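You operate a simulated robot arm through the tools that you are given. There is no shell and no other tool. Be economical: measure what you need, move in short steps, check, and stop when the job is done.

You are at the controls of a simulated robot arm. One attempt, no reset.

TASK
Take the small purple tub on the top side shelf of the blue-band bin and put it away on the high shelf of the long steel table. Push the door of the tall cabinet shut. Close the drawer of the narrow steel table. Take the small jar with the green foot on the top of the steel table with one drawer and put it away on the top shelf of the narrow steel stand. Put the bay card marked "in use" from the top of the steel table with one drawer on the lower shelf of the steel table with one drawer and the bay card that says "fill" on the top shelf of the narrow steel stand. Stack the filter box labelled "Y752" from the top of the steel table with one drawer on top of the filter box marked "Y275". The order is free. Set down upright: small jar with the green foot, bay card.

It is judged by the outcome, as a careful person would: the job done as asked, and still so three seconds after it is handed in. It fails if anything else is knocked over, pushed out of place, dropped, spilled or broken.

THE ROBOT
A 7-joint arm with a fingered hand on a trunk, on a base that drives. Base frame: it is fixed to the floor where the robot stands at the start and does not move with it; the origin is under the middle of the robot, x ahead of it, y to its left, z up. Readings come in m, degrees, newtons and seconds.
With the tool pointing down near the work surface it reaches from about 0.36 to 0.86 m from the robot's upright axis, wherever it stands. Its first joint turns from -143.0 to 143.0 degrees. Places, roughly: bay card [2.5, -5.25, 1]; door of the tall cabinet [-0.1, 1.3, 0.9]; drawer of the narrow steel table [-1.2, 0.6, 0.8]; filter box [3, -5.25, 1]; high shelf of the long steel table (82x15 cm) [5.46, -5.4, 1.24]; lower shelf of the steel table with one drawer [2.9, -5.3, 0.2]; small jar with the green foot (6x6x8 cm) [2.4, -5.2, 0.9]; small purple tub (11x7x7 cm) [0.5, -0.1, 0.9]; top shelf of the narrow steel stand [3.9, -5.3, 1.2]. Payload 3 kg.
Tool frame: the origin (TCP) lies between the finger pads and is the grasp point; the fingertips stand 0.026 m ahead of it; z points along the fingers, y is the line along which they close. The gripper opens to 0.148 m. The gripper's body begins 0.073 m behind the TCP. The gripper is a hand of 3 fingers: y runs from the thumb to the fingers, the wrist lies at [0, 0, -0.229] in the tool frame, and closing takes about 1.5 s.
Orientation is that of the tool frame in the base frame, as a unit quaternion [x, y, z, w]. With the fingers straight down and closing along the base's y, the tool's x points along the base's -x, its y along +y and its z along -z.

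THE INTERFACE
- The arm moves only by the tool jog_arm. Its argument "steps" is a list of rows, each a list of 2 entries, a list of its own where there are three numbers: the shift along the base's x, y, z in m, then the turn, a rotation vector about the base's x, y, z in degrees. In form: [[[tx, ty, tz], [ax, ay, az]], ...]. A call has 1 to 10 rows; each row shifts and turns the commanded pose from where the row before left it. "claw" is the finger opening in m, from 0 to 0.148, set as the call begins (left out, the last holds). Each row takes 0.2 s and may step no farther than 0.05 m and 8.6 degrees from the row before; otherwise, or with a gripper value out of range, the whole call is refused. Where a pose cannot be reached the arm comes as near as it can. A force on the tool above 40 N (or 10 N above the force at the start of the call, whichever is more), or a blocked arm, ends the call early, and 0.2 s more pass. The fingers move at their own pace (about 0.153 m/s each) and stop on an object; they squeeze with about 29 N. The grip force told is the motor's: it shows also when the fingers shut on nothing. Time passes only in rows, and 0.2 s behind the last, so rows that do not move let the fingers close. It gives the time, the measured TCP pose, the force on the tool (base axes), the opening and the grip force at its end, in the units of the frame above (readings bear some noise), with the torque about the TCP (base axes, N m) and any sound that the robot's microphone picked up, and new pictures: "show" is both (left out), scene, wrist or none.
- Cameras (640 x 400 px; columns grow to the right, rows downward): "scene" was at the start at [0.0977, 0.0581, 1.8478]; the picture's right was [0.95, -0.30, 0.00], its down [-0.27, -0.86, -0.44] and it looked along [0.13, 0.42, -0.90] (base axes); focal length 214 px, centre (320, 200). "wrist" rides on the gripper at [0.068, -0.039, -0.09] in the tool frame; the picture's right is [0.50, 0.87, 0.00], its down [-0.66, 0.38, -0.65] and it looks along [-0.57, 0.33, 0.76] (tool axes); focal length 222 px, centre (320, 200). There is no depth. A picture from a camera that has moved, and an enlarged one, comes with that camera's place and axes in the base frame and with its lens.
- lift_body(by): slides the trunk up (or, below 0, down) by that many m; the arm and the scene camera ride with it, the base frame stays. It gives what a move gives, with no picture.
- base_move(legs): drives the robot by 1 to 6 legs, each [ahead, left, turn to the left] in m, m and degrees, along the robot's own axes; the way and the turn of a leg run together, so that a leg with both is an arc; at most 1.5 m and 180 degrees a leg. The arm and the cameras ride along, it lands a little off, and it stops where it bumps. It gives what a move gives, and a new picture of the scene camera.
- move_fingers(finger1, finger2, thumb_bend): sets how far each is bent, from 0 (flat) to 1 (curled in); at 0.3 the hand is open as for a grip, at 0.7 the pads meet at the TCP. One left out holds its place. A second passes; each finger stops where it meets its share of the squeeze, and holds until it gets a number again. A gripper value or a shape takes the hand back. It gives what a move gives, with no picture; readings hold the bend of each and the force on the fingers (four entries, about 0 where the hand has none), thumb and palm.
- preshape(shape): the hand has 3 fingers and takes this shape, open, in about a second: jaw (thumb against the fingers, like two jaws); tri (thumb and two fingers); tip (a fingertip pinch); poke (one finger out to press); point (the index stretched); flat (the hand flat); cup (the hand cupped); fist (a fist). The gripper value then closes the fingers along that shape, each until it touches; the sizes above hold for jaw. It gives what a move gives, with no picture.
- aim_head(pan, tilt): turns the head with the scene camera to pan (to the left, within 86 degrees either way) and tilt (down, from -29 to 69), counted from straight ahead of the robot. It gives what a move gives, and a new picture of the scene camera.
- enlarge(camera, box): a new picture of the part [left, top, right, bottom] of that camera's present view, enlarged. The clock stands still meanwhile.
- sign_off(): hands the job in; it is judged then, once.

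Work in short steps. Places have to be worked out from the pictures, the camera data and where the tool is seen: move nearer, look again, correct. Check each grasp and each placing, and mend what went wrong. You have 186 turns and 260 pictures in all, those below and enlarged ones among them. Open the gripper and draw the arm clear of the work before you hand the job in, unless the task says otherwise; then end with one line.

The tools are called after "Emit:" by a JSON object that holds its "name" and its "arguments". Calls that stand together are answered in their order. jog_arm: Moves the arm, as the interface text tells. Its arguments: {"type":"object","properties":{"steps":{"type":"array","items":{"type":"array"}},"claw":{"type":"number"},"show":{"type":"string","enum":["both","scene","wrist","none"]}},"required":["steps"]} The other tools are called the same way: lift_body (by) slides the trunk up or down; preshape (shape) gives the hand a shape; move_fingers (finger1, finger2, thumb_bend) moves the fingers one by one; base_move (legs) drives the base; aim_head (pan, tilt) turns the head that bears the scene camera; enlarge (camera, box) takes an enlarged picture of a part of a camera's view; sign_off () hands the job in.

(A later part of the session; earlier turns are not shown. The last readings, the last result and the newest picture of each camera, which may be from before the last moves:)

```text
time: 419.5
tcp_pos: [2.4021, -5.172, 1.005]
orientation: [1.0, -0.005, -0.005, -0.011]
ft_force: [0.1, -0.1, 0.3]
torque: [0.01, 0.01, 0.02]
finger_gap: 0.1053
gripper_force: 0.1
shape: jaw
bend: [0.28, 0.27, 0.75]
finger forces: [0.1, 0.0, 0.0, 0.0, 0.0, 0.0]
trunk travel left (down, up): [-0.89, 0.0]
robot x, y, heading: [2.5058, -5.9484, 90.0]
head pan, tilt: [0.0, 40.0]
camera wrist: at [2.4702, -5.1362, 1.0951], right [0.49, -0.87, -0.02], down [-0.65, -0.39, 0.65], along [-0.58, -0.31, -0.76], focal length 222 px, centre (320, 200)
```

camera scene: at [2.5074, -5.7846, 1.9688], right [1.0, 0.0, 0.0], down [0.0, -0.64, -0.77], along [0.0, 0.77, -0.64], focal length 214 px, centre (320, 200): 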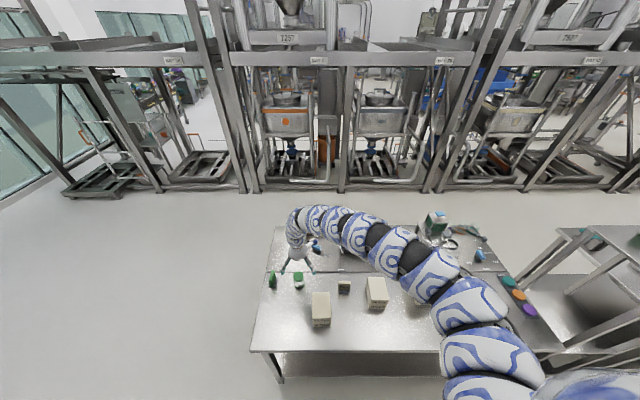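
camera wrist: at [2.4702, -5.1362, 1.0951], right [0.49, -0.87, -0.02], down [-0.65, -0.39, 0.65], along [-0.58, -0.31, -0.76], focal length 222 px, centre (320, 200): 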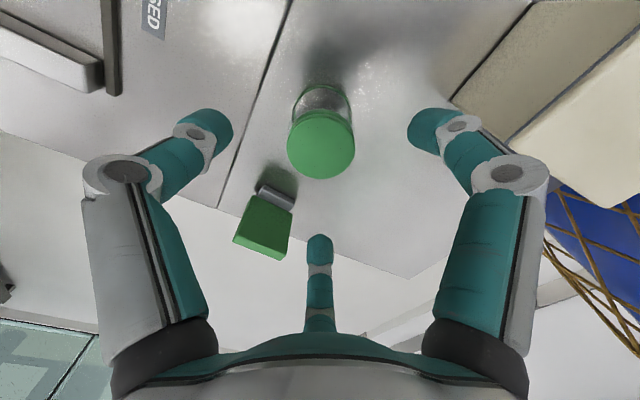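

The partial opening bends the thumb unevenly; I set all fingers evenly instead and look.

Emit:
{"name": "move_fingers", "arguments": {"finger1": 0.4, "finger2": 0.4, "thumb_bend": 0.4}}

Emit:
{"name": "jog_arm", "arguments": {"steps": [[[0, 0, -0.02], [0, 0, 0]]], "show": "wrist"}}

```text
time: 420.5
tcp_pos: [2.4015, -5.1728, 1.0053]
orientation: [1.0, -0.004, -0.005, -0.011]
ft_force: [0.3, -0.7, -0.5]
torque: [-0.02, 0.0, 0.02]
finger_gap: 0.0956
gripper_force: 0.0
shape: fingers
bend: [0.4, 0.4, 0.4]
finger forces: [0.0, 0.0, 0.0, 0.2, 0.1, 0.1]
trunk travel left (down, up): [-0.89, 0.0]
robot x, y, heading: [2.5112, -5.9498, 89.9]
head pan, tilt: [0.0, 40.0]
```

```text
time: 420.9
tcp_pos: [2.4033, -5.1723, 0.9832]
orientation: [1.0, -0.004, -0.004, -0.01]
ft_force: [0.6, 0.1, -1.6]
torque: [-0.03, -0.02, -0.01]
finger_gap: 0.0954
gripper_force: 0.1
shape: fingers
bend: [0.4, 0.4, 0.4]
finger forces: [0.0, 0.0, 0.0, 0.0, 0.0, 0.1]
trunk travel left (down, up): [-0.89, 0.0]
robot x, y, heading: [2.5088, -5.9494, 90.0]
head pan, tilt: [0.0, 40.0]
camera wrist: at [2.4704, -5.1367, 1.0739], right [0.49, -0.87, -0.02], down [-0.65, -0.38, 0.65], along [-0.57, -0.31, -0.76], focal length 222 px, centre (320, 200)
```

wrist: 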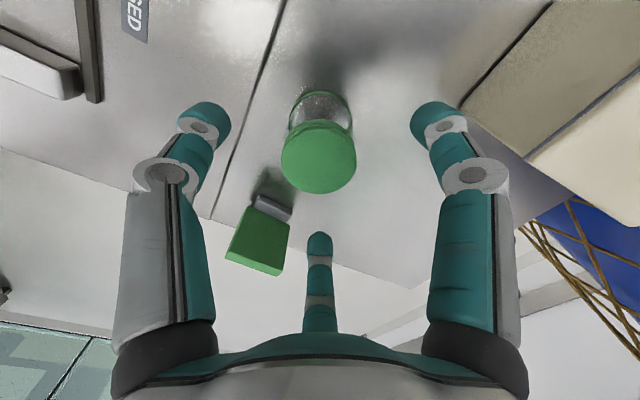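

Well centred. I descend to z≈0.922 and close evenly.

Emit:
{"name": "jog_arm", "arguments": {"steps": [[[0.003, 0.002, -0.025], [0, 0, 0]], [[0, 0, -0.02], [0, 0, 0]], [[0, 0, -0.016], [0, 0, 0]]], "show": "none"}}

Emit:
{"name": "move_fingers", "arguments": {"finger1": 0.7, "finger2": 0.7, "thumb_bend": 0.7}}

Emit:
{"name": "jog_arm", "arguments": {"steps": [[[0, 0, 0], [0, 0, 0]]], "show": "wrist"}}

```text
time: 421.7
tcp_pos: [2.405, -5.1714, 0.923]
orientation: [1.0, -0.004, -0.004, -0.01]
ft_force: [0.5, 0.5, 0.2]
torque: [0.01, -0.03, -0.01]
finger_gap: 0.0953
gripper_force: 0.1
shape: fingers
bend: [0.4, 0.4, 0.4]
finger forces: [0.0, 0.0, 0.0, 0.0, 0.0, 0.0]
trunk travel left (down, up): [-0.89, 0.0]
robot x, y, heading: [2.5109, -5.9502, 89.9]
head pan, tilt: [0.0, 40.0]
```

```text
time: 422.7
tcp_pos: [2.4049, -5.1719, 0.9227]
orientation: [1.0, -0.004, -0.004, -0.011]
ft_force: [-0.5, 0.1, 0.1]
torque: [-0.03, 0.05, -0.01]
finger_gap: 0.0438
gripper_force: 20.1
shape: fingers
bend: [0.55, 0.54, 0.6]
finger forces: [11.8, 12.4, 0.0, 0.0, 16.0, 0.1]
trunk travel left (down, up): [-0.89, 0.0]
robot x, y, heading: [2.5083, -5.952, 90.1]
head pan, tilt: [0.0, 40.0]
```

```text
time: 423.1
tcp_pos: [2.405, -5.1722, 0.9233]
orientation: [1.0, -0.004, -0.005, -0.01]
ft_force: [-1.2, 1.4, 0.8]
torque: [-0.03, -0.01, -0.04]
finger_gap: 0.0437
gripper_force: 20.0
shape: fingers
bend: [0.55, 0.54, 0.6]
finger forces: [11.8, 12.4, 0.0, 0.0, 16.1, 0.0]
trunk travel left (down, up): [-0.89, 0.0]
robot x, y, heading: [2.5086, -5.9489, 90.0]
head pan, tilt: [0.0, 40.0]
camera wrist: at [2.473, -5.1348, 1.0134], right [0.49, -0.87, -0.02], down [-0.65, -0.39, 0.65], along [-0.58, -0.31, -0.76], focal length 222 px, centre (320, 200)
```

wrist: 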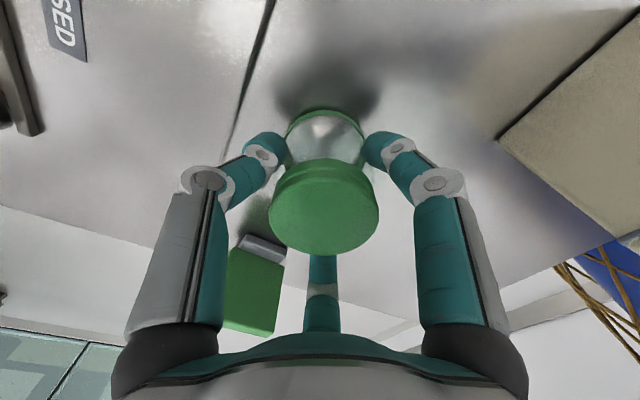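

Jar is gripped firmly. I lift it, back away and carry it to the stand.

Emit:
{"name": "jog_arm", "arguments": {"steps": [[[0, 0, 0.02], [0, 0, 0]], [[0, 0, 0.04], [0, 0, 0]], [[0, 0, 0.045], [0, 0, 0]], [[0, 0, 0.045], [0, 0, 0]], [[0, 0, 0.02], [0, 0, 0]]], "show": "wrist"}}

Emit:
{"name": "base_move", "arguments": {"legs": [[-0.6, 0, 0], [0, -1.5, 0], [0, -0.1, 0]]}}

```text
time: 424.3
tcp_pos: [2.4045, -5.1736, 1.0923]
orientation: [1.0, -0.005, -0.005, -0.01]
ft_force: [0.3, -0.1, -1.0]
torque: [0.06, 0.0, 0.02]
finger_gap: 0.0435
gripper_force: 20.0
shape: fingers
bend: [0.55, 0.54, 0.6]
finger forces: [11.2, 12.4, 0.0, 0.1, 15.7, 0.0]
trunk travel left (down, up): [-0.89, 0.0]
robot x, y, heading: [2.5088, -5.9518, 90.0]
head pan, tilt: [0.0, 40.0]
camera wrist: at [2.4739, -5.1361, 1.1826], right [0.49, -0.87, -0.02], down [-0.65, -0.39, 0.65], along [-0.57, -0.31, -0.76], focal length 222 px, centre (320, 200)
```

wrist: 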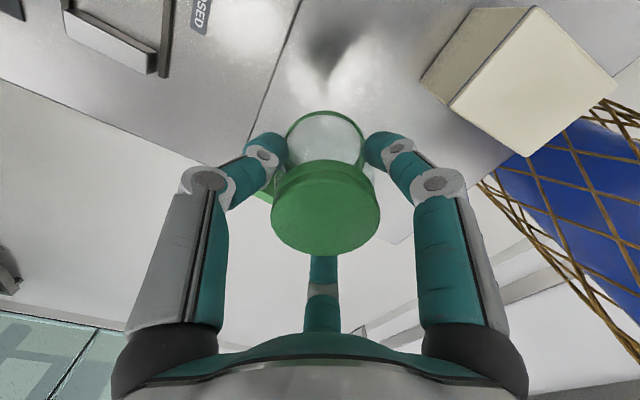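

```text
time: 435.5
tcp_pos: [4.0221, -5.7648, 1.092]
orientation: [1.0, -0.003, -0.005, -0.01]
ft_force: [0.0, 0.5, -1.0]
torque: [-0.01, -0.01, 0.0]
finger_gap: 0.0437
gripper_force: 19.7
shape: fingers
bend: [0.55, 0.54, 0.6]
finger forces: [11.4, 12.2, 0.0, 0.0, 15.7, 0.0]
trunk travel left (down, up): [-0.89, 0.0]
robot x, y, heading: [4.1272, -6.5418, 90.2]
head pan, tilt: [0.0, 40.0]
camera scene: at [4.1286, -6.3782, 1.9689], right [1.0, 0.0, 0.0], down [0.0, -0.64, -0.77], along [0.0, 0.77, -0.64], focal length 214 px, centre (320, 200)
```

scene: 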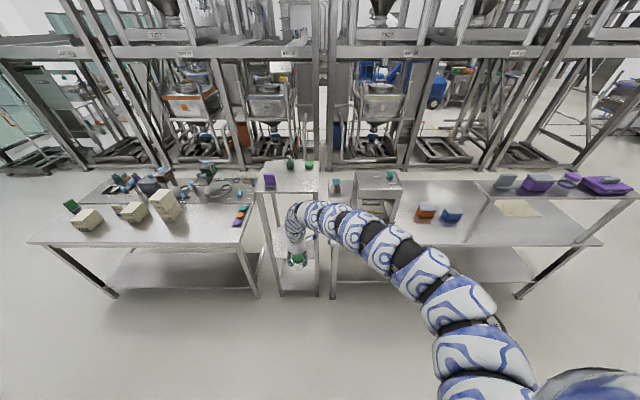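

I extend and raise to z≈1.36 in the free space here.

Emit:
{"name": "jog_arm", "arguments": {"steps": [[[0, 0.04, 0], [0, 0, 0]], [[0, 0.04, 0], [0, 0, 0]], [[0, 0.03, 0], [0, 0, 0]], [[0, 0, 0.045], [0, 0, 0]], [[0, 0, 0.045], [0, 0, 0]], [[0, 0, 0.045], [0, 0, 0]], [[0, 0, 0.045], [0, 0, 0]], [[0, 0, 0.045], [0, 0, 0]], [[0, 0, 0.045], [0, 0, 0]]], "show": "none"}}

Emit:
{"name": "enlarge", "arguments": {"camera": "scene", "box": [230, 130, 350, 230]}}

```text
time: 437.5
tcp_pos: [4.0236, -5.6717, 1.3642]
orientation: [1.0, -0.001, -0.004, -0.009]
ft_force: [0.0, 0.7, -1.6]
torque: [-0.01, 0.01, 0.02]
finger_gap: 0.0432
gripper_force: 19.4
shape: fingers
bend: [0.55, 0.54, 0.6]
finger forces: [10.9, 12.0, 0.0, 0.0, 15.3, 0.0]
out of reach, approached as far as the arm can: row 3
trunk travel left (down, up): [-0.89, 0.0]
robot x, y, heading: [4.128, -6.5429, 90.0]
head pan, tilt: [0.0, 40.0]
```

```text
4.00 times, centred on (290, 180) of scene
camera zoom: at [4.1268, -6.3787, 1.969], right [1.0, 0.0, 0.0], down [0.0, -0.64, -0.77], along [0.0, 0.77, -0.64], focal length 858 px, centre (440, 280)
```

zoom: 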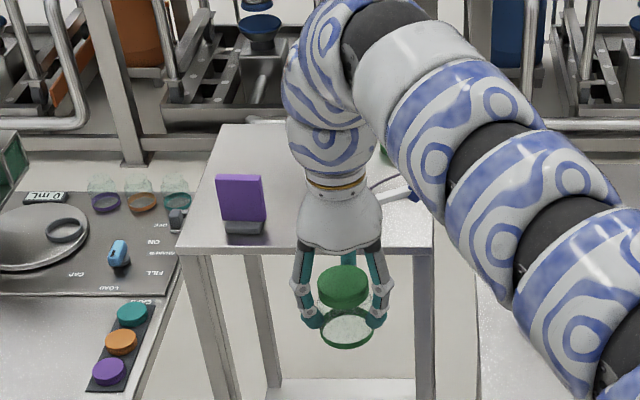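

Clear of the card. I advance 0.34 m in two legs and lower to contact.

Emit:
{"name": "base_move", "arguments": {"legs": [[0.2, 0, 0], [0.14, 0, 0]]}}

Emit:
{"name": "jog_arm", "arguments": {"steps": [[[0, 0, -0.02], [0, 0, 0]], [[0, 0, -0.02], [0, 0, 0]], [[0, 0, -0.015], [0, 0, 0]]], "show": "wrist"}}

```text
time: 440.0
tcp_pos: [4.0197, -5.3303, 1.3616]
orientation: [1.0, -0.001, -0.005, -0.008]
ft_force: [0.5, 0.6, -0.6]
torque: [-0.06, 0.02, 0.01]
finger_gap: 0.0432
gripper_force: 18.8
shape: fingers
bend: [0.55, 0.54, 0.6]
finger forces: [10.8, 12.0, 0.1, 0.1, 15.4, 0.0]
trunk travel left (down, up): [-0.89, 0.0]
robot x, y, heading: [4.1273, -6.2061, 90.3]
head pan, tilt: [0.0, 40.0]
camera scene: at [4.1246, -6.0365, 1.9686], right [1.0, 0.01, 0.0], down [0.0, -0.64, -0.76], along [0.0, 0.76, -0.64], focal length 214 px, centre (320, 200)
```

scene: 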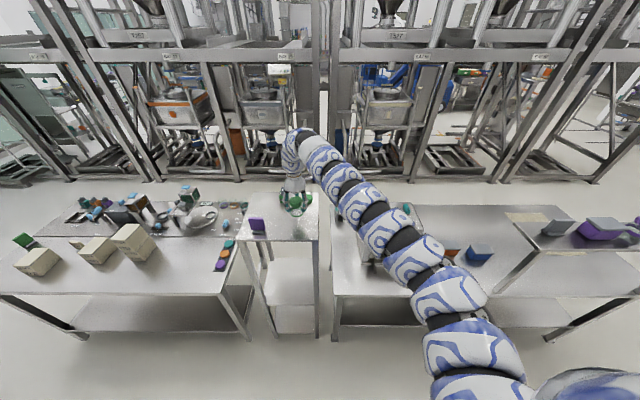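

```text
time: 440.8
tcp_pos: [4.019, -5.3319, 1.3066]
orientation: [1.0, -0.001, -0.004, -0.011]
ft_force: [-0.1, 0.3, -1.4]
torque: [-0.01, -0.01, 0.02]
finger_gap: 0.0431
gripper_force: 19.3
shape: fingers
bend: [0.55, 0.54, 0.6]
finger forces: [10.9, 12.0, 0.1, 0.1, 15.2, 0.1]
trunk travel left (down, up): [-0.89, 0.0]
robot x, y, heading: [4.1264, -6.2038, 90.2]
head pan, tilt: [0.0, 40.0]
camera wrist: at [4.0867, -5.2949, 1.3973], right [0.5, -0.87, -0.02], down [-0.65, -0.39, 0.65], along [-0.57, -0.31, -0.76], focal length 222 px, centre (320, 200)
```

wrist: 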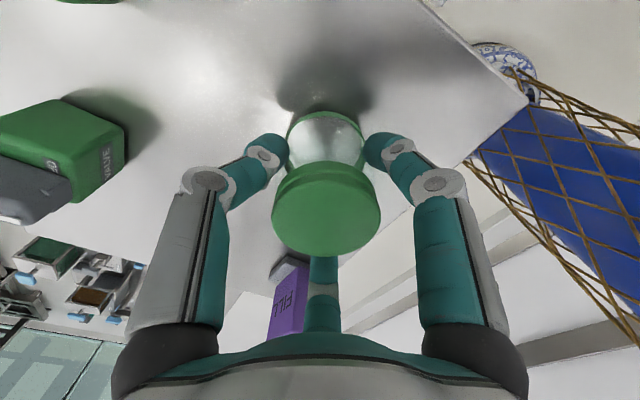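

Positions are clear of the FILL card and the valve. I lower in 3 mm steps.

Emit:
{"name": "jog_arm", "arguments": {"steps": [[[0, 0, -0.003], [0, 0, 0]], [[0, 0, -0.003], [0, 0, 0]], [[0, 0, -0.003], [0, 0, 0]]], "show": "none"}}

Emit:
{"name": "jog_arm", "arguments": {"steps": [[[0, 0, -0.003], [0, 0, 0]], [[0, 0, -0.003], [0, 0, 0]]], "show": "none"}}

```text
time: 441.6
tcp_pos: [4.0191, -5.3325, 1.3012]
orientation: [1.0, 0.0, -0.004, -0.012]
ft_force: [-0.5, 5.0, 22.3]
torque: [-0.09, 0.08, 0.04]
finger_gap: 0.0428
gripper_force: 22.2
shape: fingers
bend: [0.55, 0.53, 0.6]
finger forces: [12.3, 12.9, 0.1, 0.1, 19.3, 0.0]
trunk travel left (down, up): [-0.89, 0.0]
robot x, y, heading: [4.1251, -6.2043, 90.1]
head pan, tilt: [0.0, 40.0]
```

```text
time: 442.1
tcp_pos: [4.0188, -5.3323, 1.3005]
orientation: [1.0, 0.0, -0.006, -0.014]
ft_force: [0.0, -1.8, 28.3]
torque: [-0.34, 0.02, -0.01]
finger_gap: 0.0431
gripper_force: 22.4
shape: fingers
bend: [0.55, 0.53, 0.61]
finger forces: [13.8, 14.0, 0.0, 0.0, 16.7, 0.0]
trunk travel left (down, up): [-0.89, 0.0]
robot x, y, heading: [4.1267, -6.2044, 90.4]
head pan, tilt: [0.0, 40.0]
stopped in row 2: the force on the tool passed its limit at 43 N (the readings are from after the stop); the commanded pose is now the measured one
```

Contact. I ease up 2 mm, open evenly, then lift as high as the arm allows.

Emit:
{"name": "jog_arm", "arguments": {"steps": [[[0, 0, 0.003], [0, 0, 0]]], "show": "none"}}

Emit:
{"name": "move_fingers", "arguments": {"finger1": 0.38, "finger2": 0.38, "thumb_bend": 0.38}}

Emit:
{"name": "jog_arm", "arguments": {"steps": [[[0, 0, 0.03], [0, 0, 0]], [[0, 0, 0.03], [0, 0, 0]], [[0, 0, 0.02], [0, 0, 0]], [[0, 0, 0.02], [0, 0, 0]], [[0, 0, 0.02], [0, 0, 0]]], "show": "wrist"}}

```text
time: 442.6
tcp_pos: [4.0207, -5.3318, 1.3011]
orientation: [1.0, -0.001, -0.005, -0.013]
ft_force: [1.1, 0.5, 16.2]
torque: [-0.15, 0.02, 0.02]
finger_gap: 0.043
gripper_force: 21.7
shape: fingers
bend: [0.55, 0.53, 0.61]
finger forces: [12.6, 13.0, 0.0, 0.0, 17.7, 0.1]
trunk travel left (down, up): [-0.89, 0.0]
robot x, y, heading: [4.1296, -6.2053, 90.3]
head pan, tilt: [0.0, 40.0]
```

```text
time: 443.6
tcp_pos: [4.0187, -5.3307, 1.2993]
orientation: [1.0, -0.001, -0.005, -0.013]
ft_force: [0.7, -0.1, -0.8]
torque: [0.01, 0.02, 0.01]
finger_gap: 0.1012
gripper_force: 0.0
shape: fingers
bend: [0.38, 0.38, 0.38]
finger forces: [0.0, 0.1, 0.0, 0.0, 0.1, 0.0]
trunk travel left (down, up): [-0.89, 0.0]
robot x, y, heading: [4.1246, -6.2019, 90.3]
head pan, tilt: [0.0, 40.0]
```

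```text
time: 444.8
tcp_pos: [4.0193, -5.3318, 1.4207]
orientation: [1.0, -0.002, -0.004, -0.012]
ft_force: [-0.5, 0.1, -1.3]
torque: [-0.02, 0.0, 0.01]
finger_gap: 0.1011
gripper_force: 0.0
shape: fingers
bend: [0.38, 0.38, 0.38]
finger forces: [0.0, 0.0, 0.0, 0.0, 0.1, 0.0]
trunk travel left (down, up): [-0.89, 0.0]
robot x, y, heading: [4.1291, -6.2021, 90.4]
head pan, tilt: [0.0, 40.0]
camera wrist: at [4.0876, -5.2946, 1.5113], right [0.5, -0.87, -0.03], down [-0.65, -0.39, 0.65], along [-0.57, -0.31, -0.76], focal length 222 px, centre (320, 200)
```

wrist: 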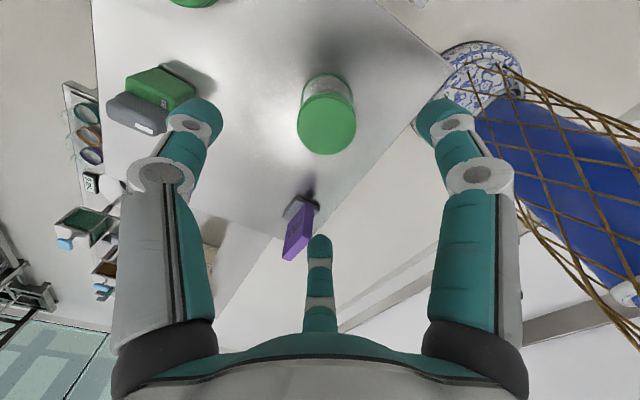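

The jar stands upright on the stand, hand well above at z 1.42. I back off.

Emit:
{"name": "base_move", "arguments": {"legs": [[-0.4, 0, 0]]}}

Emit:
{"name": "enlarge", "arguments": {"camera": "scene", "box": [200, 120, 320, 220]}}

Emit:
{"name": "jog_arm", "arguments": {"steps": [[[0, -0.01, -0.045], [0, 0, 0]], [[0, -0.01, -0.045], [0, 0, 0]], [[0, -0.01, -0.045], [0, 0, 0]], [[0, -0.02, -0.045], [0, 0, 0]], [[0, -0.02, -0.045], [0, 0, 0]], [[0, -0.02, -0.045], [0, 0, 0]], [[0, -0.02, -0.045], [0, 0, 0]]], "claw": 0.148, "show": "none"}}

```text
time: 447.2
tcp_pos: [4.0239, -5.729, 1.42]
orientation: [1.0, -0.003, -0.004, -0.013]
ft_force: [0.1, 0.5, -0.7]
torque: [0.0, -0.03, 0.02]
finger_gap: 0.1012
gripper_force: 0.0
shape: fingers
bend: [0.38, 0.38, 0.38]
finger forces: [0.0, 0.0, 0.1, 0.1, 0.1, 0.0]
trunk travel left (down, up): [-0.89, 0.0]
robot x, y, heading: [4.1269, -6.5991, 90.2]
head pan, tilt: [0.0, 40.0]
camera scene: at [4.1269, -6.4378, 1.969], right [1.0, 0.0, 0.0], down [0.0, -0.64, -0.77], along [0.0, 0.77, -0.64], focal length 214 px, centre (320, 200)
```

scene: 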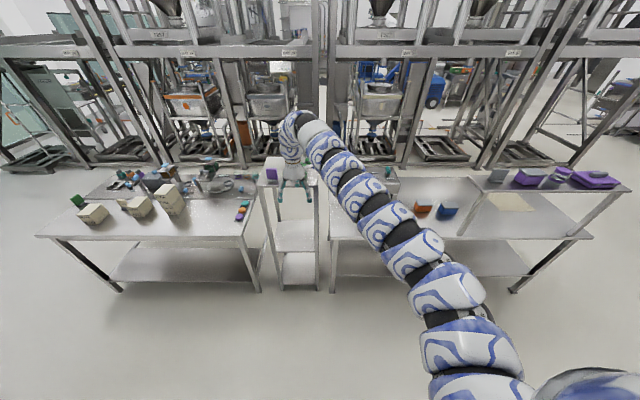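

```text
4.00 times, centred on (260, 170) of scene
camera zoom: at [4.1269, -6.4378, 1.969], right [1.0, 0.0, 0.0], down [0.0, -0.64, -0.77], along [0.0, 0.77, -0.64], focal length 858 px, centre (560, 320)
```

zoom: 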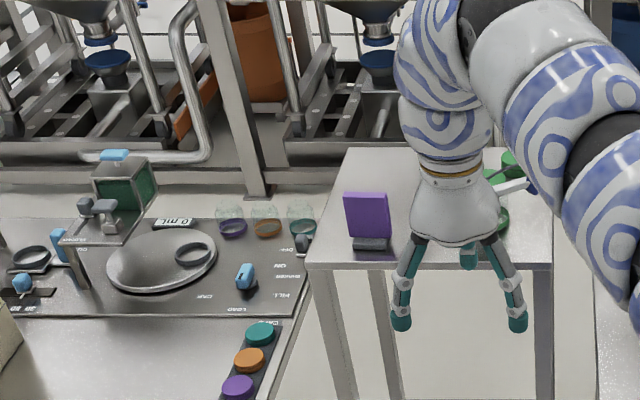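

```text
time: 448.8
tcp_pos: [4.0246, -5.8375, 1.1065]
orientation: [1.0, -0.002, -0.004, -0.013]
ft_force: [-0.2, 0.2, -1.2]
torque: [0.0, 0.0, -0.01]
finger_gap: 0.1477
gripper_force: 0.1
shape: jaw
bend: [0.3, 0.3, 0.3]
finger forces: [0.1, 0.1, 0.0, 0.0, 0.0, 0.0]
trunk travel left (down, up): [-0.89, 0.0]
robot x, y, heading: [4.1288, -6.5988, 90.0]
head pan, tilt: [0.0, 40.0]
```

Next the IN USE card near (2.64,-5.24): slide left, then ahead, and look.

Emit:
{"name": "base_move", "arguments": {"legs": [[0, 1.385, 0], [0.56, 0, 0]]}}

Emit:
{"name": "jog_arm", "arguments": {"steps": [[[0, 0, 0], [0, 0, 0]]], "show": "wrist"}}

```text
time: 458.5
tcp_pos: [2.6238, -5.2934, 1.107]
orientation: [1.0, 0.004, -0.005, -0.012]
ft_force: [0.7, -0.3, 0.0]
torque: [-0.04, 0.0, -0.01]
finger_gap: 0.1478
gripper_force: 0.1
shape: jaw
bend: [0.3, 0.3, 0.3]
finger forces: [0.0, 0.1, 0.1, 0.0, 0.1, 0.1]
trunk travel left (down, up): [-0.89, 0.0]
robot x, y, heading: [2.7409, -6.0564, 90.9]
head pan, tilt: [0.0, 40.0]
camera scene: at [2.734, -5.8907, 1.9688], right [1.0, 0.02, 0.0], down [0.01, -0.64, -0.77], along [-0.01, 0.77, -0.64], focal length 214 px, centre (320, 200)
```

scene: 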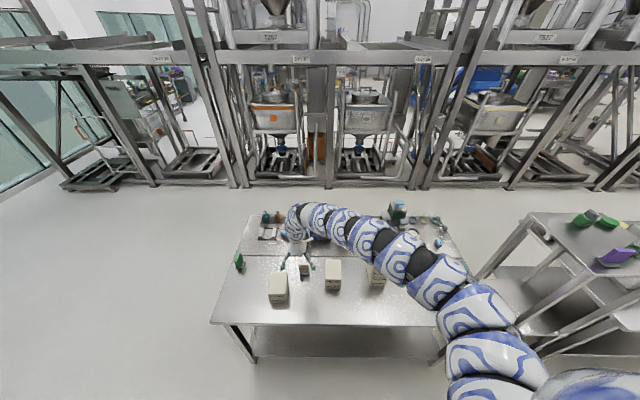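

```text
time: 458.9
tcp_pos: [2.6242, -5.2943, 1.1062]
orientation: [1.0, 0.004, -0.004, -0.012]
ft_force: [0.4, -0.5, -0.8]
torque: [-0.02, -0.01, -0.01]
finger_gap: 0.1476
gripper_force: 0.2
shape: jaw
bend: [0.3, 0.3, 0.3]
finger forces: [0.1, 0.0, 0.0, 0.0, 0.0, 0.0]
trunk travel left (down, up): [-0.89, 0.0]
robot x, y, heading: [2.7372, -6.0583, 90.9]
head pan, tilt: [0.0, 40.0]
camera wrist: at [2.6918, -5.2568, 1.1969], right [0.51, -0.86, -0.03], down [-0.65, -0.4, 0.65], along [-0.57, -0.31, -0.76], focal length 222 px, centre (320, 200)
```

wrist: 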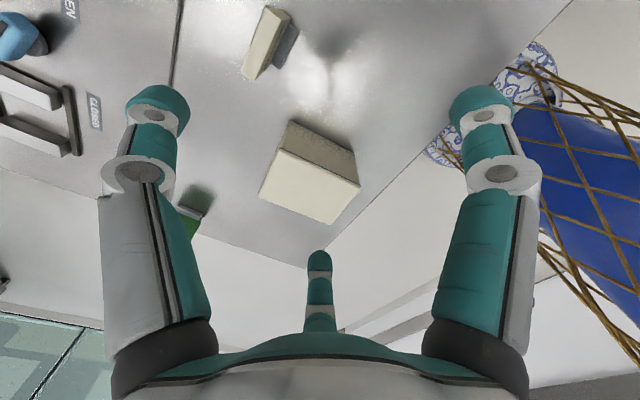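

I zoom on the IN USE card.

Emit:
{"name": "enlarge", "arguments": {"camera": "wrist", "box": [210, 0, 330, 100]}}

```text
4.00 times, centred on (270, 50) of wrist
camera zoom: at [2.6918, -5.2568, 1.1969], right [0.51, -0.86, -0.03], down [-0.65, -0.4, 0.65], along [-0.57, -0.31, -0.76], focal length 888 px, centre (520, 800)
```

zoom: 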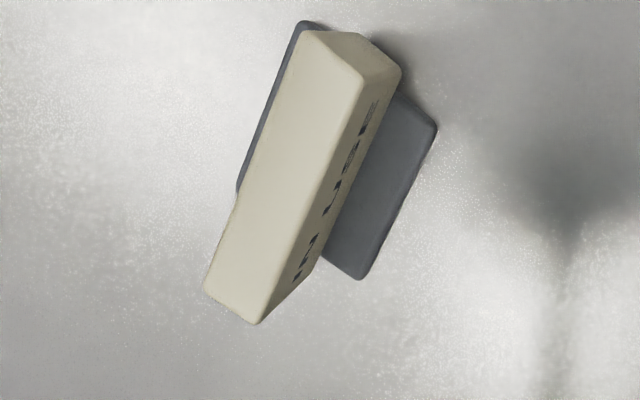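

IN USE: centre (2.636,-5.215), yaw ≈-4°. Box Y725 is close by, so I narrow the fingers a bit, align, and descend partway.

Emit:
{"name": "move_fingers", "arguments": {"finger1": 0.38, "finger2": 0.38, "thumb_bend": 0.32}}

Emit:
{"name": "jog_arm", "arguments": {"steps": [[[0.006, 0.04, 0], [0, 0, -2]], [[0.006, 0.04, 0], [0, 0, -2]], [[0, 0, -0.045], [0, 0, 0]], [[0, 0, -0.045], [0, 0, 0]], [[0, 0, -0.03], [0, 0, 0]]], "show": "wrist"}}

```text
time: 459.9
tcp_pos: [2.6246, -5.2944, 1.1065]
orientation: [1.0, 0.004, -0.005, -0.012]
ft_force: [0.3, 0.1, -0.1]
torque: [0.0, 0.02, 0.04]
finger_gap: 0.1121
gripper_force: 0.0
shape: fingers
bend: [0.38, 0.38, 0.32]
finger forces: [0.0, 0.0, 0.0, 0.0, 0.1, 0.0]
trunk travel left (down, up): [-0.89, 0.0]
robot x, y, heading: [2.7392, -6.0559, 90.9]
head pan, tilt: [0.0, 40.0]
```

```text
time: 461.1
tcp_pos: [2.6391, -5.2263, 0.9918]
orientation: [0.999, -0.031, -0.004, -0.014]
ft_force: [0.2, -0.3, 0.6]
torque: [0.0, -0.07, -0.01]
finger_gap: 0.1116
gripper_force: 0.1
shape: fingers
bend: [0.38, 0.38, 0.32]
finger forces: [0.1, 0.0, 0.0, 0.1, 0.0, 0.1]
out of reach, approached as far as the arm can: row 5
trunk travel left (down, up): [-0.89, 0.0]
robot x, y, heading: [2.7373, -6.054, 91.0]
head pan, tilt: [0.0, 40.0]
camera wrist: at [2.7091, -5.1945, 1.0821], right [0.45, -0.89, -0.03], down [-0.67, -0.36, 0.65], along [-0.59, -0.27, -0.76], focal length 222 px, centre (320, 200)
```

wrist: 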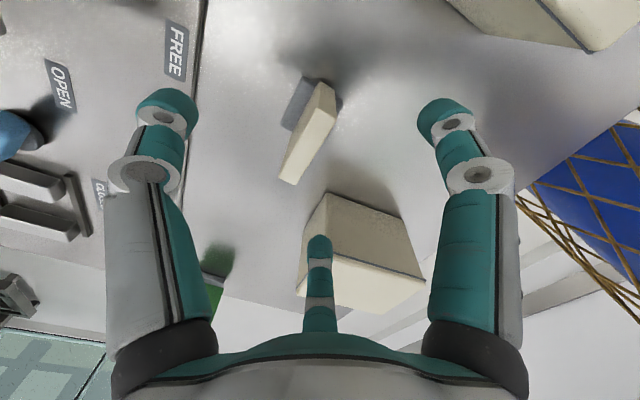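

At the reach limit; I raise, move the base 0.1 closer, and pull the hand back correspondingly.

Emit:
{"name": "jog_arm", "arguments": {"steps": [[[0, 0, 0.04], [0, 0, 0]], [[0, 0, 0.04], [0, 0, 0]]], "show": "none"}}

Emit:
{"name": "base_move", "arguments": {"legs": [[0.1, 0, -0.8]]}}

Emit:
{"name": "jog_arm", "arguments": {"steps": [[[0, -0.04, 0], [0, 0, 0]], [[0, -0.04, 0], [0, 0, 0]]], "show": "wrist"}}

```text
time: 461.7
tcp_pos: [2.6401, -5.2259, 1.0698]
orientation: [0.999, -0.031, -0.005, -0.013]
ft_force: [0.6, -0.1, 0.1]
torque: [0.03, 0.03, 0.01]
finger_gap: 0.1116
gripper_force: 0.1
shape: fingers
bend: [0.38, 0.38, 0.32]
finger forces: [0.0, 0.0, 0.0, 0.0, 0.0, 0.0]
trunk travel left (down, up): [-0.89, 0.0]
robot x, y, heading: [2.735, -6.0545, 91.1]
head pan, tilt: [0.0, 40.0]
```

```text
time: 462.9
tcp_pos: [2.6511, -5.1254, 1.0669]
orientation: [0.999, -0.037, -0.004, -0.013]
ft_force: [-0.4, -0.9, 0.4]
torque: [0.03, 0.0, 0.01]
finger_gap: 0.1116
gripper_force: 0.1
shape: fingers
bend: [0.38, 0.38, 0.32]
finger forces: [0.0, 0.0, 0.0, 0.0, 0.1, 0.0]
trunk travel left (down, up): [-0.89, 0.0]
robot x, y, heading: [2.7325, -5.9554, 90.0]
head pan, tilt: [0.0, 40.0]
camera scene: at [2.7353, -5.7901, 1.9687], right [1.0, 0.0, 0.0], down [0.0, -0.64, -0.77], along [0.0, 0.77, -0.64], focal length 214 px, centre (320, 200)
```

scene: 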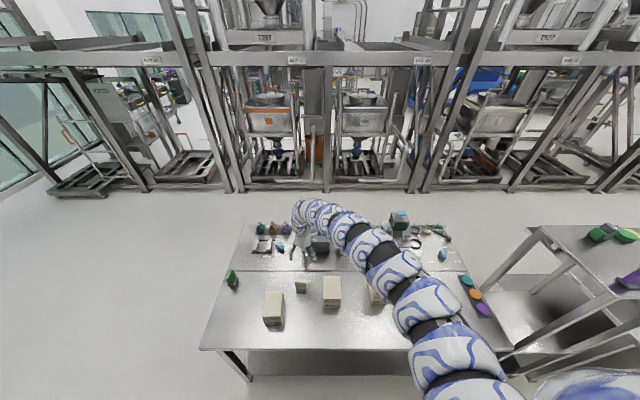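

```text
time: 463.5
tcp_pos: [2.6497, -5.2042, 1.0692]
orientation: [0.999, -0.036, -0.004, -0.013]
ft_force: [-0.5, -0.4, 1.0]
torque: [0.02, 0.0, -0.02]
finger_gap: 0.1118
gripper_force: 0.0
shape: fingers
bend: [0.38, 0.38, 0.32]
finger forces: [0.1, 0.0, 0.1, 0.1, 0.0, 0.1]
trunk travel left (down, up): [-0.89, 0.0]
robot x, y, heading: [2.7353, -5.956, 90.4]
head pan, tilt: [0.0, 40.0]
camera wrist: at [2.7213, -5.1727, 1.16], right [0.43, -0.9, -0.03], down [-0.68, -0.35, 0.65], along [-0.59, -0.27, -0.76], focal length 222 px, centre (320, 200)
```

wrist: 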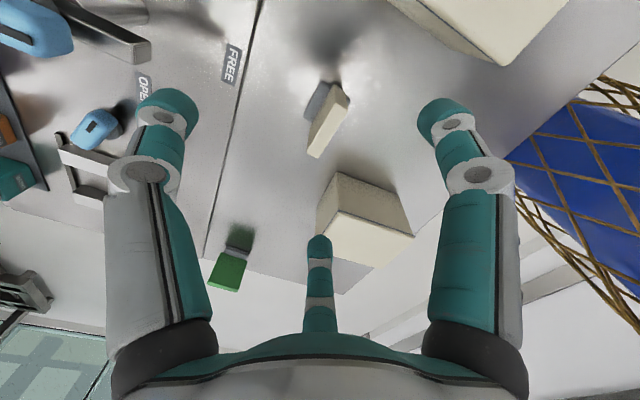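

I zoom once more for an exact centre.

Emit:
{"name": "enlarge", "arguments": {"camera": "wrist", "box": [270, 60, 390, 180]}}

```text
3.33 times, centred on (330, 120) of wrist
camera zoom: at [2.7213, -5.1727, 1.16], right [0.43, -0.9, -0.03], down [-0.68, -0.35, 0.65], along [-0.59, -0.27, -0.76], focal length 740 px, centre (287, 467)
```

zoom: 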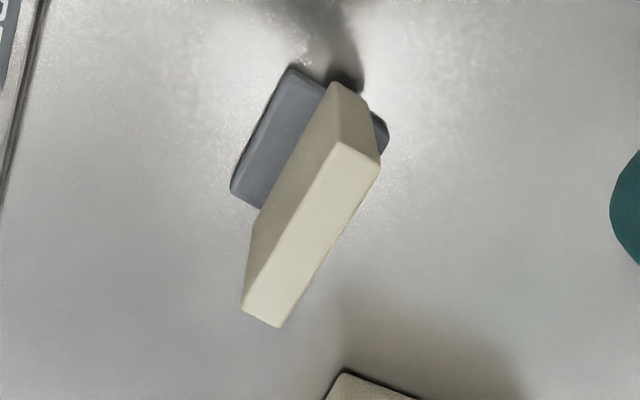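

Centre (2.639,-5.215), yaw matches. I move over it and descend to z≈0.925.

Emit:
{"name": "jog_arm", "arguments": {"steps": [[[-0.011, -0.011, 0], [0, 0, 0]], [[0, 0, -0.045], [0, 0, 0]], [[0, 0, -0.045], [0, 0, 0]], [[0, 0, -0.03], [0, 0, 0]], [[0, 0, -0.023], [0, 0, 0]]], "show": "wrist"}}

```text
time: 464.7
tcp_pos: [2.6411, -5.2148, 0.927]
orientation: [0.999, -0.038, -0.003, -0.013]
ft_force: [-0.2, -0.6, 0.5]
torque: [0.01, -0.01, -0.03]
finger_gap: 0.1113
gripper_force: 0.1
shape: fingers
bend: [0.38, 0.38, 0.32]
finger forces: [0.0, 0.1, 0.0, 0.0, 0.0, 0.0]
trunk travel left (down, up): [-0.89, 0.0]
robot x, y, heading: [2.7415, -5.9577, 89.9]
head pan, tilt: [0.0, 40.0]
camera wrist: at [2.7122, -5.1839, 1.0179], right [0.43, -0.9, -0.03], down [-0.68, -0.35, 0.65], along [-0.59, -0.26, -0.76], focal length 222 px, centre (320, 200)
```

wrist: 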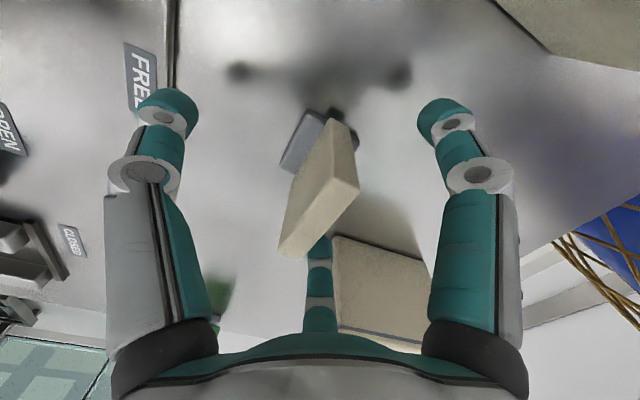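

All clear. I close.

Emit:
{"name": "jog_arm", "arguments": {"steps": [[[0, 0, 0], [0, 0, 0]], [[0, 0, 0], [0, 0, 0]], [[0, 0, 0], [0, 0, 0]], [[0, 0, 0], [0, 0, 0]], [[0, 0, 0], [0, 0, 0]], [[0, 0, 0], [0, 0, 0]], [[0, 0, 0], [0, 0, 0]]], "claw": 0.0, "show": "wrist"}}

```text
time: 466.3
tcp_pos: [2.641, -5.2137, 0.928]
orientation: [0.999, -0.039, -0.004, -0.012]
ft_force: [0.0, 0.0, 0.2]
torque: [0.0, -0.03, 0.01]
finger_gap: 0.0162
gripper_force: 29.0
shape: jaw
bend: [0.74, 0.74, 0.7]
finger forces: [0.1, 0.0, 0.0, 0.0, 28.0, 0.1]
trunk travel left (down, up): [-0.89, 0.0]
robot x, y, heading: [2.7373, -5.9559, 90.2]
head pan, tilt: [0.0, 40.0]
camera wrist: at [2.7118, -5.1838, 1.0179], right [0.43, -0.9, -0.03], down [-0.68, -0.34, 0.65], along [-0.59, -0.26, -0.76], focal length 222 px, centre (320, 200)
```

wrist: 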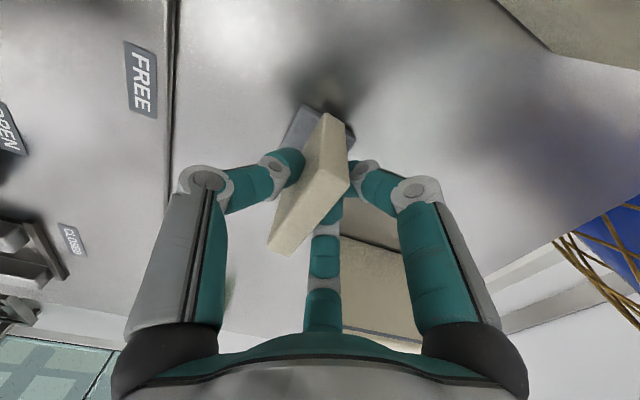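

Gripped. I lift, back off from the table, then lower the trunk to enter the lower shelf from behind.

Emit:
{"name": "jog_arm", "arguments": {"steps": [[[0, 0, 0.02], [0, 0, 0]], [[0, 0, 0.045], [0, 0, 0]], [[0, 0, 0.045], [0, 0, 0]], [[0, 0, 0.045], [0, 0, 0]]], "show": "none"}}

Emit:
{"name": "base_move", "arguments": {"legs": [[-0.5, 0, 0], [0, -0.2, 0]]}}

Emit:
{"name": "lift_body", "arguments": {"by": -0.4}}

Emit:
{"name": "lift_body", "arguments": {"by": -0.35}}

Emit:
{"name": "aim_head", "arguments": {"pan": 0, "tilt": 35}}

```text
time: 467.3
tcp_pos: [2.6401, -5.2174, 1.0837]
orientation: [0.999, -0.038, -0.004, -0.013]
ft_force: [0.1, -0.3, -1.7]
torque: [0.02, 0.02, 0.0]
finger_gap: 0.016
gripper_force: 28.5
shape: jaw
bend: [0.74, 0.74, 0.7]
finger forces: [0.1, 0.0, 0.0, 0.0, 28.0, 0.1]
trunk travel left (down, up): [-0.89, 0.0]
robot x, y, heading: [2.7366, -5.9577, 90.1]
head pan, tilt: [0.0, 40.0]
```

```text
time: 471.4
tcp_pos: [2.8547, -5.7071, 1.082]
orientation: [0.999, -0.046, -0.005, -0.013]
ft_force: [0.9, 0.6, -1.4]
torque: [0.0, 0.06, 0.01]
finger_gap: 0.016
gripper_force: 28.7
shape: jaw
bend: [0.74, 0.74, 0.7]
finger forces: [0.1, 0.0, 0.0, 0.0, 27.9, 0.1]
trunk travel left (down, up): [-0.89, 0.0]
robot x, y, heading: [2.9404, -6.4497, 89.3]
head pan, tilt: [0.0, 40.0]
camera scene: at [2.9397, -6.2845, 1.9689], right [1.0, -0.02, 0.0], down [-0.01, -0.64, -0.77], along [0.01, 0.77, -0.64], focal length 214 px, centre (320, 200)
```

scene: 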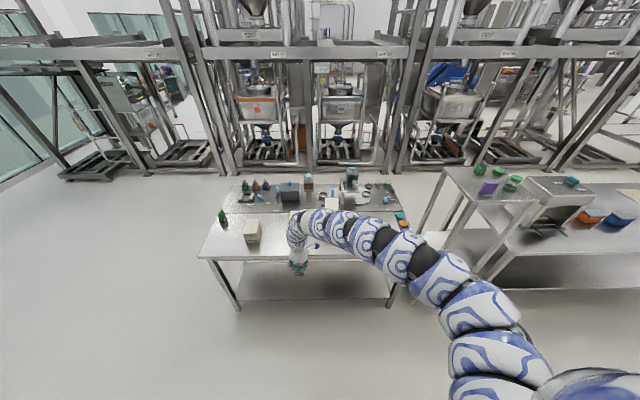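

```text
time: 475.2
tcp_pos: [2.8533, -5.7067, 0.6814]
orientation: [0.999, -0.046, -0.004, -0.012]
ft_force: [-0.4, -0.1, -1.5]
torque: [-0.02, -0.01, 0.0]
finger_gap: 0.0159
gripper_force: 28.9
shape: jaw
bend: [0.74, 0.74, 0.7]
finger forces: [0.0, 0.1, 0.0, 0.0, 28.1, 0.1]
trunk travel left (down, up): [-0.49, 0.4]
robot x, y, heading: [2.9375, -6.4463, 89.2]
head pan, tilt: [0.0, 40.0]
```

```text
time: 478.6
tcp_pos: [2.8533, -5.7078, 0.3319]
orientation: [0.999, -0.046, -0.004, -0.012]
ft_force: [0.8, 0.6, -1.6]
torque: [0.0, -0.01, -0.01]
finger_gap: 0.0162
gripper_force: 29.1
shape: jaw
bend: [0.74, 0.74, 0.7]
finger forces: [0.1, 0.0, 0.1, 0.0, 28.0, 0.0]
trunk travel left (down, up): [-0.14, 0.75]
robot x, y, heading: [2.9364, -6.4488, 89.2]
head pan, tilt: [0.0, 40.0]
```

```text
time: 479.3
tcp_pos: [2.8539, -5.7074, 0.3325]
orientation: [0.999, -0.046, -0.003, -0.012]
ft_force: [0.0, 0.2, -0.5]
torque: [0.01, -0.02, 0.0]
finger_gap: 0.016
gripper_force: 28.9
shape: jaw
bend: [0.74, 0.74, 0.7]
finger forces: [0.0, 0.1, 0.0, 0.1, 28.0, 0.0]
trunk travel left (down, up): [-0.14, 0.75]
robot x, y, heading: [2.941, -6.4501, 89.1]
head pan, tilt: [0.0, 35.0]
camera scene: at [2.9379, -6.2816, 1.2264], right [1.0, -0.02, 0.0], down [-0.01, -0.57, -0.82], along [0.01, 0.82, -0.57], focal length 214 px, centre (320, 200)
```

scene: 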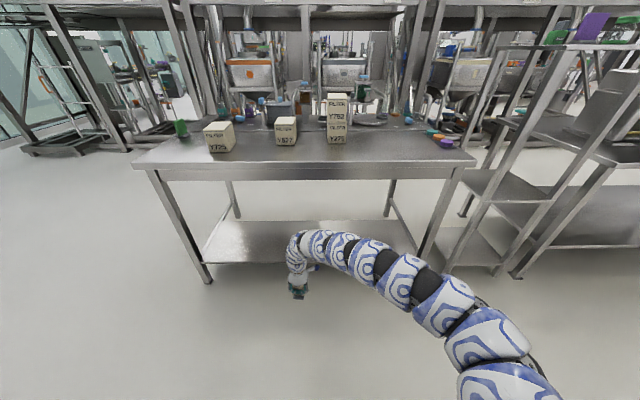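

The lower shelf is clear; its top is at about z 0.19–0.2, back edge y≈-5.45. I drive ahead 0.37 m to bring the card over it.

Emit:
{"name": "base_move", "arguments": {"legs": [[0.2, 0, 0.9], [0.17, 0, 0]]}}

Emit:
{"name": "jog_arm", "arguments": {"steps": [[[0, 0, -0.02], [0, 0, 0]], [[0, 0, -0.015], [0, 0, 0]]], "show": "wrist"}}

```text
time: 482.0
tcp_pos: [2.8449, -5.3353, 0.3309]
orientation: [0.999, -0.039, -0.005, -0.012]
ft_force: [0.5, 0.4, -0.6]
torque: [-0.01, 0.01, 0.0]
finger_gap: 0.016
gripper_force: 29.1
shape: jaw
bend: [0.74, 0.74, 0.7]
finger forces: [0.0, 0.0, 0.0, 0.0, 28.2, 0.0]
trunk travel left (down, up): [-0.14, 0.75]
robot x, y, heading: [2.936, -6.0696, 89.9]
head pan, tilt: [0.0, 35.0]
camera scene: at [2.9383, -5.9076, 1.2256], right [1.0, 0.0, 0.0], down [0.0, -0.57, -0.82], along [0.0, 0.82, -0.57], focal length 214 px, centre (320, 200)
```

scene: 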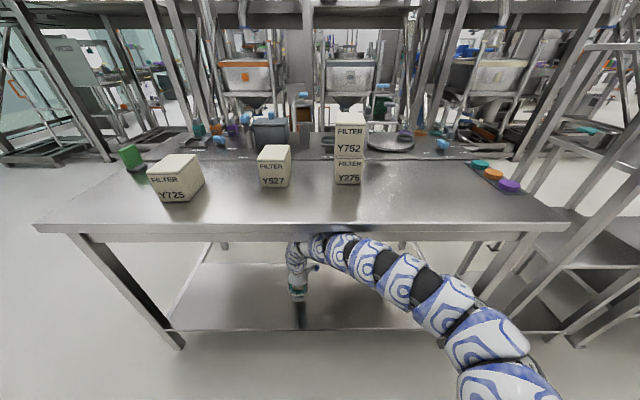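

```text
time: 482.6
tcp_pos: [2.8455, -5.3352, 0.2959]
orientation: [0.999, -0.039, -0.004, -0.011]
ft_force: [1.1, -0.1, -0.2]
torque: [-0.03, 0.04, -0.02]
finger_gap: 0.0159
gripper_force: 29.5
shape: jaw
bend: [0.74, 0.74, 0.7]
finger forces: [0.0, 0.0, 0.0, 0.0, 28.0, 0.0]
trunk travel left (down, up): [-0.14, 0.75]
robot x, y, heading: [2.9356, -6.0756, 89.7]
head pan, tilt: [0.0, 35.0]
camera wrist: at [2.9164, -5.304, 0.3866], right [0.43, -0.9, -0.02], down [-0.68, -0.34, 0.65], along [-0.6, -0.26, -0.76], focal length 222 px, centre (320, 200)
```

wrist: 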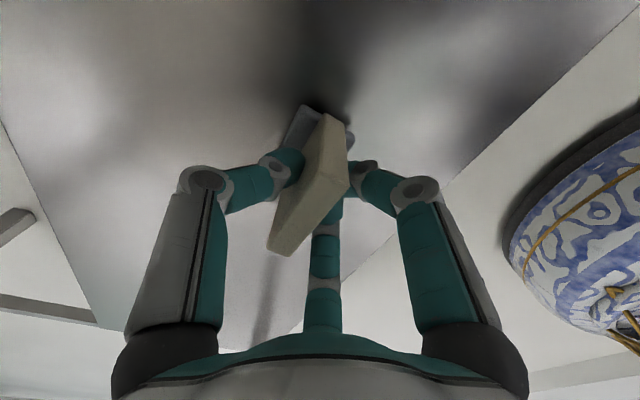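

The card is over the shelf, stack flush in the background. I lower in small steps to contact.

Emit:
{"name": "jog_arm", "arguments": {"steps": [[[0, 0, -0.01], [0, 0, 0]], [[0, 0, -0.006], [0, 0, 0]], [[0, 0, -0.004], [0, 0, 0]]], "show": "none"}}

Emit:
{"name": "jog_arm", "arguments": {"steps": [[[0, 0, -0.004], [0, 0, 0]], [[0, 0, -0.003], [0, 0, 0]], [[0, 0, -0.003], [0, 0, 0]]], "show": "none"}}

```text
time: 483.3
tcp_pos: [2.8449, -5.3344, 0.2818]
orientation: [0.999, -0.039, -0.004, -0.015]
ft_force: [5.0, -7.4, 35.2]
torque: [-0.1, -0.04, -0.04]
finger_gap: 0.0179
gripper_force: 29.1
shape: jaw
bend: [0.75, 0.75, 0.72]
finger forces: [0.0, 0.0, 0.0, 0.0, 32.2, 0.0]
trunk travel left (down, up): [-0.14, 0.75]
robot x, y, heading: [2.938, -6.0786, 89.7]
head pan, tilt: [0.0, 35.0]
stopped in row 3: the force on the tool passed its limit at 43 N (the readings are from after the stop); the commanded pose is now the measured one
```

```text
time: 483.7
tcp_pos: [2.8437, -5.3329, 0.2813]
orientation: [0.999, -0.039, -0.006, -0.016]
ft_force: [4.0, -8.7, 38.2]
torque: [-0.18, -0.06, -0.06]
finger_gap: 0.0183
gripper_force: 28.6
shape: jaw
bend: [0.75, 0.75, 0.73]
finger forces: [0.0, 0.0, 0.0, 0.0, 32.8, 0.1]
trunk travel left (down, up): [-0.14, 0.75]
robot x, y, heading: [2.9388, -6.0737, 89.8]
head pan, tilt: [0.0, 35.0]
stopped in row 1: the force on the tool passed its limit at 48 N (the readings are from after the stop); the commanded pose is now the measured one
```

Contact at z≈0.283. I ease up 4 mm, open a little and look.

Emit:
{"name": "jog_arm", "arguments": {"steps": [[[0, 0, 0.004], [0, 0, 0]]], "show": "none"}}

Emit:
{"name": "move_fingers", "arguments": {"finger1": 0.58, "finger2": 0.58, "thumb_bend": 0.53}}

Emit:
{"name": "move_fingers", "arguments": {"finger1": 0.38, "finger2": 0.38, "thumb_bend": 0.35}}

Emit:
{"name": "jog_arm", "arguments": {"steps": [[[0, 0, 0], [0, 0, 0]]], "show": "both"}}

```text
time: 484.1
tcp_pos: [2.8439, -5.3324, 0.2832]
orientation: [0.999, -0.04, -0.005, -0.015]
ft_force: [-0.3, -1.4, 12.4]
torque: [0.06, -0.03, -0.03]
finger_gap: 0.0181
gripper_force: 28.9
shape: jaw
bend: [0.75, 0.75, 0.73]
finger forces: [0.0, 0.1, 0.0, 0.0, 32.0, 0.0]
trunk travel left (down, up): [-0.14, 0.75]
robot x, y, heading: [2.9374, -6.0739, 89.8]
head pan, tilt: [0.0, 35.0]
```

```text
time: 485.1
tcp_pos: [2.8447, -5.3332, 0.2832]
orientation: [0.999, -0.039, -0.005, -0.014]
ft_force: [-0.4, -1.1, 0.1]
torque: [-0.04, 0.01, -0.02]
finger_gap: 0.0453
gripper_force: 0.1
shape: fingers
bend: [0.57, 0.57, 0.53]
finger forces: [0.0, 0.0, 0.1, 0.1, 0.0, 0.0]
trunk travel left (down, up): [-0.14, 0.75]
robot x, y, heading: [2.935, -6.0735, 89.7]
head pan, tilt: [0.0, 35.0]
```

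```text
time: 486.1
tcp_pos: [2.8456, -5.3339, 0.2823]
orientation: [0.999, -0.039, -0.005, -0.014]
ft_force: [0.0, 0.4, 0.0]
torque: [-0.02, 0.01, -0.01]
finger_gap: 0.1061
gripper_force: 0.2
shape: fingers
bend: [0.38, 0.38, 0.35]
finger forces: [0.1, 0.1, 0.1, 0.0, 0.0, 0.0]
trunk travel left (down, up): [-0.14, 0.75]
robot x, y, heading: [2.9427, -6.0741, 89.8]
head pan, tilt: [0.0, 35.0]
```

```text
time: 486.5
tcp_pos: [2.8448, -5.334, 0.282]
orientation: [0.999, -0.039, -0.004, -0.015]
ft_force: [-0.1, 0.2, 0.2]
torque: [-0.01, 0.01, -0.01]
finger_gap: 0.106
gripper_force: 0.1
shape: fingers
bend: [0.38, 0.38, 0.35]
finger forces: [0.1, 0.1, 0.0, 0.0, 0.1, 0.0]
trunk travel left (down, up): [-0.14, 0.75]
robot x, y, heading: [2.9403, -6.0698, 89.5]
head pan, tilt: [0.0, 35.0]
camera scene: at [2.9381, -5.9073, 1.2265], right [1.0, 0.0, 0.0], down [0.0, -0.57, -0.82], along [0.0, 0.82, -0.57], focal length 214 px, centre (320, 200)
camera wrist: at [2.9156, -5.3022, 0.373], right [0.43, -0.9, -0.03], down [-0.68, -0.34, 0.65], along [-0.6, -0.26, -0.76], focal length 222 px, centre (320, 200)
```

scene: 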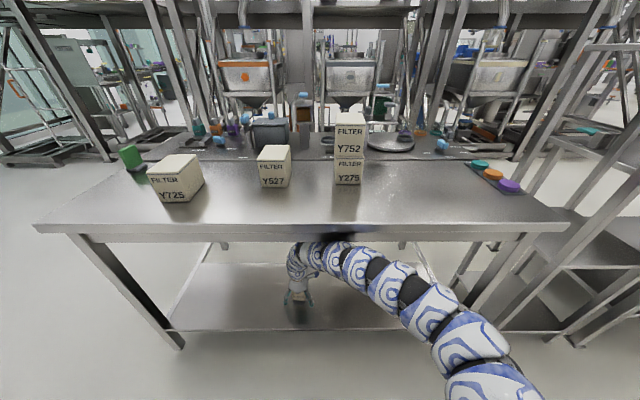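
wrist: 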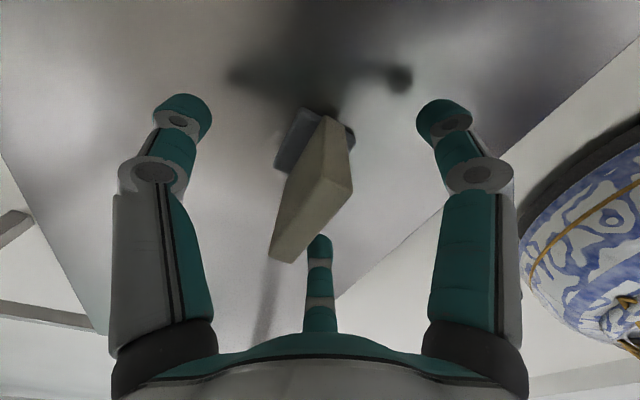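

The card stands freely. I lift 9.5 cm (checking force), spread the thumb, and view before retreating.

Emit:
{"name": "jog_arm", "arguments": {"steps": [[[0, 0, 0.02], [0, 0, 0]], [[0, 0, 0.03], [0, 0, 0]], [[0, 0, 0.03], [0, 0, 0]], [[0, 0, 0.015], [0, 0, 0]]], "show": "both"}}

```text
time: 487.7
tcp_pos: [2.8789, -5.3738, 0.308]
orientation: [0.998, -0.061, -0.008, 0.034]
ft_force: [-0.3, -0.6, -0.3]
torque: [0.08, 0.01, 0.01]
finger_gap: 0.1064
gripper_force: 0.0
shape: fingers
bend: [0.38, 0.38, 0.35]
finger forces: [0.0, 0.1, 0.1, 0.1, 0.0, 0.1]
trunk travel left (down, up): [-0.14, 0.75]
robot x, y, heading: [2.9406, -6.0906, 87.1]
head pan, tilt: [0.0, 35.0]
stopped in row 4: the arm was blocked; the commanded pose is now the measured one
camera scene: at [2.959, -5.8851, 1.201], right [1.0, -0.05, -0.01], down [-0.04, -0.6, -0.8], along [0.03, 0.8, -0.6], focal length 214 px, centre (320, 200)
camera wrist: at [2.9529, -5.3371, 0.3946], right [0.39, -0.92, 0.05], down [-0.68, -0.25, 0.69], along [-0.62, -0.3, -0.73], focal length 222 px, centre (320, 200)
```

scene: 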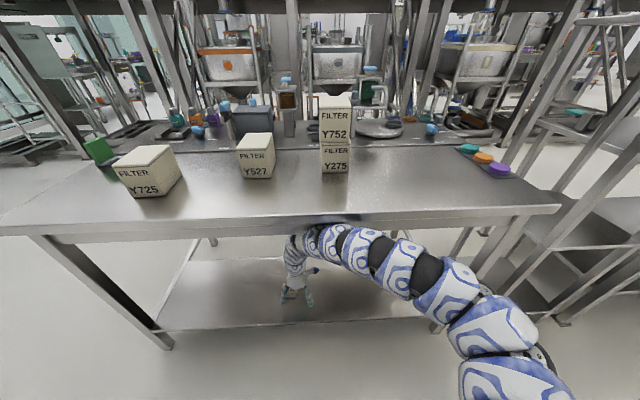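
wrist: 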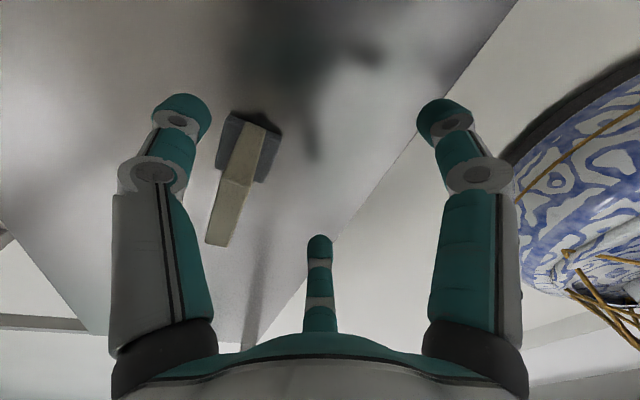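

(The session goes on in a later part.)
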